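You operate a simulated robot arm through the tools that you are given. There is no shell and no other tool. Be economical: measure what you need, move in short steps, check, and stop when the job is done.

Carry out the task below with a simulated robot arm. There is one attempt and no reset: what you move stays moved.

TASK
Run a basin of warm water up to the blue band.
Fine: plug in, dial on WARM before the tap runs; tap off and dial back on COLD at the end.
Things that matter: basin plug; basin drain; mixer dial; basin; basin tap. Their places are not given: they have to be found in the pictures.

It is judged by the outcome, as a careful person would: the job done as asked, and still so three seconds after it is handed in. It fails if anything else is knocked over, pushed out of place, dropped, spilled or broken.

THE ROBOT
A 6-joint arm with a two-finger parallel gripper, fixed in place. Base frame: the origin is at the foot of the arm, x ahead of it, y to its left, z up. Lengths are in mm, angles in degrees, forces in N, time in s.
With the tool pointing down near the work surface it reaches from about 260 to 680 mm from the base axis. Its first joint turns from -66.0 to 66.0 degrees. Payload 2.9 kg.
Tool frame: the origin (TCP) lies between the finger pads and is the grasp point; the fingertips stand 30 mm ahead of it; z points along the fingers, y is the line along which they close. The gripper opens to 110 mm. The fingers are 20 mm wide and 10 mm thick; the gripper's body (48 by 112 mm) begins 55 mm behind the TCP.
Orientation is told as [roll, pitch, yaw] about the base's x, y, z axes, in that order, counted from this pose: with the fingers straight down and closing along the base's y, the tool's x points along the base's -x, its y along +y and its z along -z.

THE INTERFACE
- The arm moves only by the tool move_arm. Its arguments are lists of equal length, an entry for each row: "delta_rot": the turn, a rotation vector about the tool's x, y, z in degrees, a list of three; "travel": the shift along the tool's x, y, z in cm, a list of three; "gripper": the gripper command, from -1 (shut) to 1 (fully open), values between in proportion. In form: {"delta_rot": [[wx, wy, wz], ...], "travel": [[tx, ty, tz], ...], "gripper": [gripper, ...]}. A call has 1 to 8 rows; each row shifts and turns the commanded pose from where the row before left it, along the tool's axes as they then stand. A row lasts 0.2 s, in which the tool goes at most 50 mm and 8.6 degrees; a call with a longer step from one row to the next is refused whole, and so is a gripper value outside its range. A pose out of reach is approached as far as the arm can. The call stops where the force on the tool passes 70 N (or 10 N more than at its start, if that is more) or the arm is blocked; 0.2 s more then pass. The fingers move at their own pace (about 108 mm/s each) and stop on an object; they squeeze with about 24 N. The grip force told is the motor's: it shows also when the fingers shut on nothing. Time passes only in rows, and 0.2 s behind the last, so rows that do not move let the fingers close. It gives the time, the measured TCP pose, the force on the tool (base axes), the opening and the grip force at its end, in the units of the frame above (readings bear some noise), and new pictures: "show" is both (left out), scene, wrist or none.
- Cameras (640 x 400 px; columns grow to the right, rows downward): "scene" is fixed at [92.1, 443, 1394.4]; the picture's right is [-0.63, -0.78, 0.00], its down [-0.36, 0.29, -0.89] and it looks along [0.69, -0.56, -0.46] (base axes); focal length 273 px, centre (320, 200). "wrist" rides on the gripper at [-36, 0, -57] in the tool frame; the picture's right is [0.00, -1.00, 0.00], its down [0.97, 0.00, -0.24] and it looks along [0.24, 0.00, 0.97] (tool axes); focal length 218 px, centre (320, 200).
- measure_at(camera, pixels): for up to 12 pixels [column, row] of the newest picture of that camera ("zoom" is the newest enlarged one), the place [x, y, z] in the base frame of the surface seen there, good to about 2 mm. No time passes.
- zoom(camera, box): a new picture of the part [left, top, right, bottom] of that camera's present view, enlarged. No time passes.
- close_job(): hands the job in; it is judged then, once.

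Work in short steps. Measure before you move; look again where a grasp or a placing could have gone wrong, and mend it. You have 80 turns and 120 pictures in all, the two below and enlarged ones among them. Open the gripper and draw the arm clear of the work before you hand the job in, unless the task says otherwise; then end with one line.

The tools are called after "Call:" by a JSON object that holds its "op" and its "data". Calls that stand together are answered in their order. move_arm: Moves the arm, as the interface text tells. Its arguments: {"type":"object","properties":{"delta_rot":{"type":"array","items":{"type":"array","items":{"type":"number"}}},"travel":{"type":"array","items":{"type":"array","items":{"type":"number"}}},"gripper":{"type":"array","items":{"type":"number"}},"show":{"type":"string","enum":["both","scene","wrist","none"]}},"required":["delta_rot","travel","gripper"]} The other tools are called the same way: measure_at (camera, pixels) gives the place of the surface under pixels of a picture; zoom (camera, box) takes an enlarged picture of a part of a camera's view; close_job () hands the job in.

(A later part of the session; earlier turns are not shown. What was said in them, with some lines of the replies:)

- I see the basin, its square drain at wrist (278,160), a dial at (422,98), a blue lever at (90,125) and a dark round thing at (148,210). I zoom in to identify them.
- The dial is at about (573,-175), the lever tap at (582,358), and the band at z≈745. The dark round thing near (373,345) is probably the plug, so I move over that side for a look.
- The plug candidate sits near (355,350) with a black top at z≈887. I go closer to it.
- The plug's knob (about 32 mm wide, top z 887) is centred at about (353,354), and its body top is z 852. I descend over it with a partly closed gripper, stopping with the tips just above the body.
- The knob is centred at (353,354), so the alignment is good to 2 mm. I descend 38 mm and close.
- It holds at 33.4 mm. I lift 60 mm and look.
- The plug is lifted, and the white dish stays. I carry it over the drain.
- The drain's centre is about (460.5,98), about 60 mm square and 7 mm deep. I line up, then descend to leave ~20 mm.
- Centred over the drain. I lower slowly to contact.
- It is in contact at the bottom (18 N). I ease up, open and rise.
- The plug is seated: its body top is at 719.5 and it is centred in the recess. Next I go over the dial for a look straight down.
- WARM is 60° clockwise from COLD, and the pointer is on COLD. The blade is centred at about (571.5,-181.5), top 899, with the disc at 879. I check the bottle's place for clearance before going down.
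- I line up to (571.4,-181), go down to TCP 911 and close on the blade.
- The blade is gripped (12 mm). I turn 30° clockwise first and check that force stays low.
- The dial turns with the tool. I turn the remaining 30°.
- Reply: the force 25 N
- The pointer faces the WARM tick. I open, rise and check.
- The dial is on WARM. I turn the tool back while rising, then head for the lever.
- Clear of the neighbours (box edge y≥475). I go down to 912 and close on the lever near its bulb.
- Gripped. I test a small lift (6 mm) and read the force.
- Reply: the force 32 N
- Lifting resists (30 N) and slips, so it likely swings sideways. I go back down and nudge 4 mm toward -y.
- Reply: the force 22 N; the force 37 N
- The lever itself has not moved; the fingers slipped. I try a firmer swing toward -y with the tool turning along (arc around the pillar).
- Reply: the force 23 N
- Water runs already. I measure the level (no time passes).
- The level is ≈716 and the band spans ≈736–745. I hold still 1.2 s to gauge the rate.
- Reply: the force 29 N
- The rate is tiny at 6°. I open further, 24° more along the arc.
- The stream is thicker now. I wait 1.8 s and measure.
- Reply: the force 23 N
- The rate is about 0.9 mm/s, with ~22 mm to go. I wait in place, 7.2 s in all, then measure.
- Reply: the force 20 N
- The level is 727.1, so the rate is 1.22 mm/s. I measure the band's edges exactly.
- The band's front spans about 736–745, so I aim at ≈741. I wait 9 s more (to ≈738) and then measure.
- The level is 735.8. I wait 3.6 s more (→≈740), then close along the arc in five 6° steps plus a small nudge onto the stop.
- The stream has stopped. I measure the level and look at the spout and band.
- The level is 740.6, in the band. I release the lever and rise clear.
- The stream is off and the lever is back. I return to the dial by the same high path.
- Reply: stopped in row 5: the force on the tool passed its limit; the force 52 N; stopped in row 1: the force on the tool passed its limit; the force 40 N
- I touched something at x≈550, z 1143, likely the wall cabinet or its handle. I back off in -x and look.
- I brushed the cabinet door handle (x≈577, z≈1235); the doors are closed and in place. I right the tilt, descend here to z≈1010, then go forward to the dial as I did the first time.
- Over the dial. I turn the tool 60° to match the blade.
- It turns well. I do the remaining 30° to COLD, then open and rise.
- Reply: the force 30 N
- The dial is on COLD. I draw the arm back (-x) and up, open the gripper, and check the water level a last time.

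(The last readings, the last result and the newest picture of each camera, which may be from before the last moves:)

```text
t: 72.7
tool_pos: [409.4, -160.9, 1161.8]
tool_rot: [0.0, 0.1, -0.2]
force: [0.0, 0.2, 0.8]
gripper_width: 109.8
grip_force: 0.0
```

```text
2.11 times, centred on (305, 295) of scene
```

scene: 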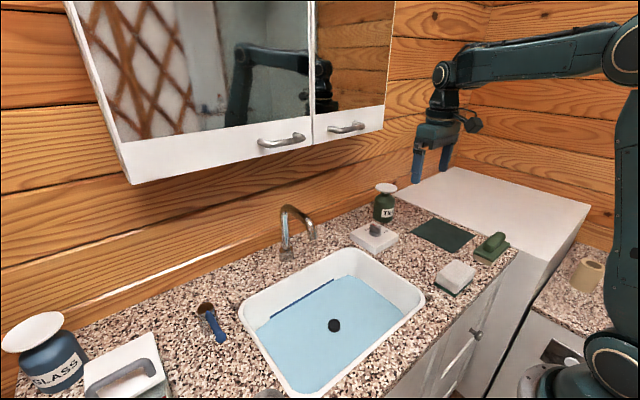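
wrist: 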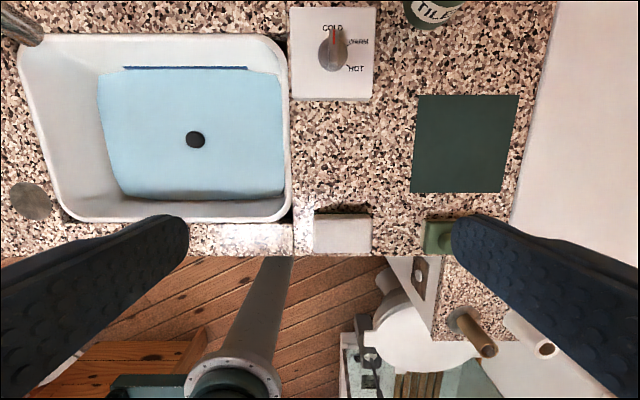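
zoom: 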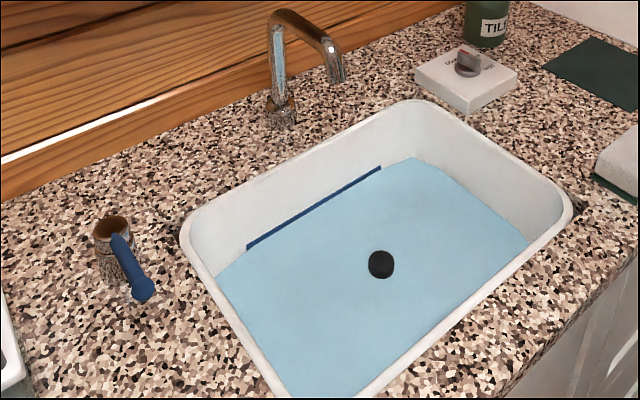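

The scene camera reads 739.4, against 740.6 from the wrist camera earlier. I check with the wrist whether it is dropping.

Call:
{"op": "measure_at", "data": {"camera": "wrist", "pixels": [[150, 110], [240, 110], [150, 170], [240, 170], [200, 100], [200, 180], [160, 140], [230, 140], [180, 68], [220, 69]]}}

Call:
{"op": "move_arm", "data": {"delta_rot": [[0, 0, 0], [0, 0, 0], [0, 0, 0], [0, 0, 0], [0, 0, 0], [0, 0, 0], [0, 0, 0], [0, 0, 0]], "travel": [[0, 0, 0], [0, 0, 0], [0, 0, 0], [0, 0, 0], [0, 0, 0], [0, 0, 0], [0, 0, 0], [0, 0, 0]], "gripper": [1, 1, 1, 1, 1, 1, 1, 1], "show": "none"}}

Call:
{"op": "move_arm", "data": {"delta_rot": [[0, 0, 0], [0, 0, 0], [0, 0, 0], [0, 0, 0], [0, 0, 0], [0, 0, 0], [0, 0, 0], [0, 0, 0]], "travel": [[0, 0, 0], [0, 0, 0], [0, 0, 0], [0, 0, 0], [0, 0, 0], [0, 0, 0], [0, 0, 0], [0, 0, 0]], "gripper": [1, 1, 1, 1, 1, 1, 1, 1], "show": "both"}}

Call:
{"op": "measure_at", "data": {"camera": "wrist", "pixels": [[150, 110], [240, 110], [150, 170], [240, 170], [200, 100], [200, 180], [160, 140], [230, 140]]}}

Call:
{"op": "measure_at", "data": {"camera": "scene", "pixels": [[360, 350], [300, 350], [370, 300], [290, 330], [340, 295], [320, 360]]}}

```text
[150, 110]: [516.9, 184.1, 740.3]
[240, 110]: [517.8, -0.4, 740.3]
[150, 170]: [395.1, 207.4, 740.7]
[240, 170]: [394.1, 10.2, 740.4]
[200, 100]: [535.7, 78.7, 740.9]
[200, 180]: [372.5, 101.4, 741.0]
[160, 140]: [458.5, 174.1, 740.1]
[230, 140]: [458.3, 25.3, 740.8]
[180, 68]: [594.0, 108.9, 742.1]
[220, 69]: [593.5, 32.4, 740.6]
```

```text
t: 74.5
tool_pos: [410.3, -161.3, 1161.2]
tool_rot: [0.0, 0.1, 0.0]
force: [0.2, -0.3, 0.0]
gripper_width: 110.0
grip_force: 0.2
```

```text
t: 76.3
tool_pos: [409.9, -162.9, 1161.6]
tool_rot: [0.0, 0.1, 0.0]
force: [0.0, 1.0, 0.2]
gripper_width: 109.9
grip_force: 0.0
```

scene: 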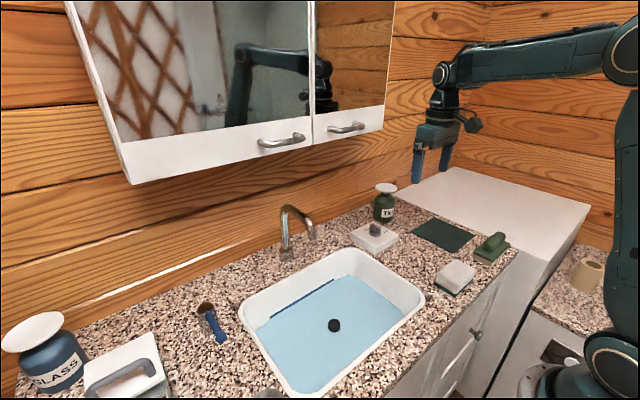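
wrist: 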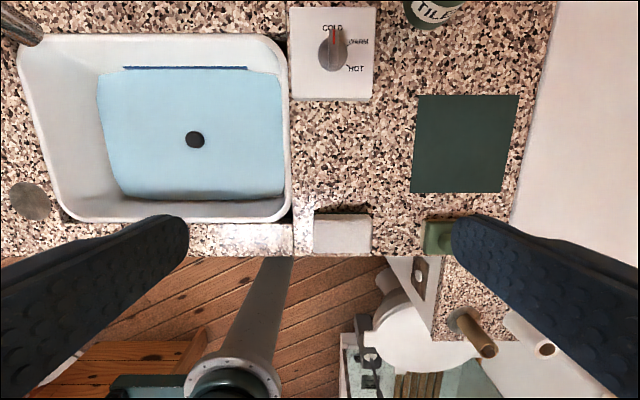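

```text
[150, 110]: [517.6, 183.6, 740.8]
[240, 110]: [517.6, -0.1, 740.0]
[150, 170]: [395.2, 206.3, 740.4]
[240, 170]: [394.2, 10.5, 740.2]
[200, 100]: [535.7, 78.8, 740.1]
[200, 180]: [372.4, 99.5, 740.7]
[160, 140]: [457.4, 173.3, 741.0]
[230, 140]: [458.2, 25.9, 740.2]
```

```text
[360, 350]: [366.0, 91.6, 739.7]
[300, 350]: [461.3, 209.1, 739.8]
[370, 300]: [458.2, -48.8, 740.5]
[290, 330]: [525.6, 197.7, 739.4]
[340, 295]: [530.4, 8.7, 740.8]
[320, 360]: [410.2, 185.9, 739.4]
```

The level is steady at the band, the tap is off, the dial is on COLD and the arm is clear. I hand in.

Call:
{"op": "close_job", "data": {}}

```text
The job is handed in.
```

The basin holds warm water up to the blue band, at about z 740.5 and steady. The plug is in, the tap is off and the dial is back on COLD. On the way back to the dial the arm bumped a cabinet door handle; the doors stayed closed and in place.
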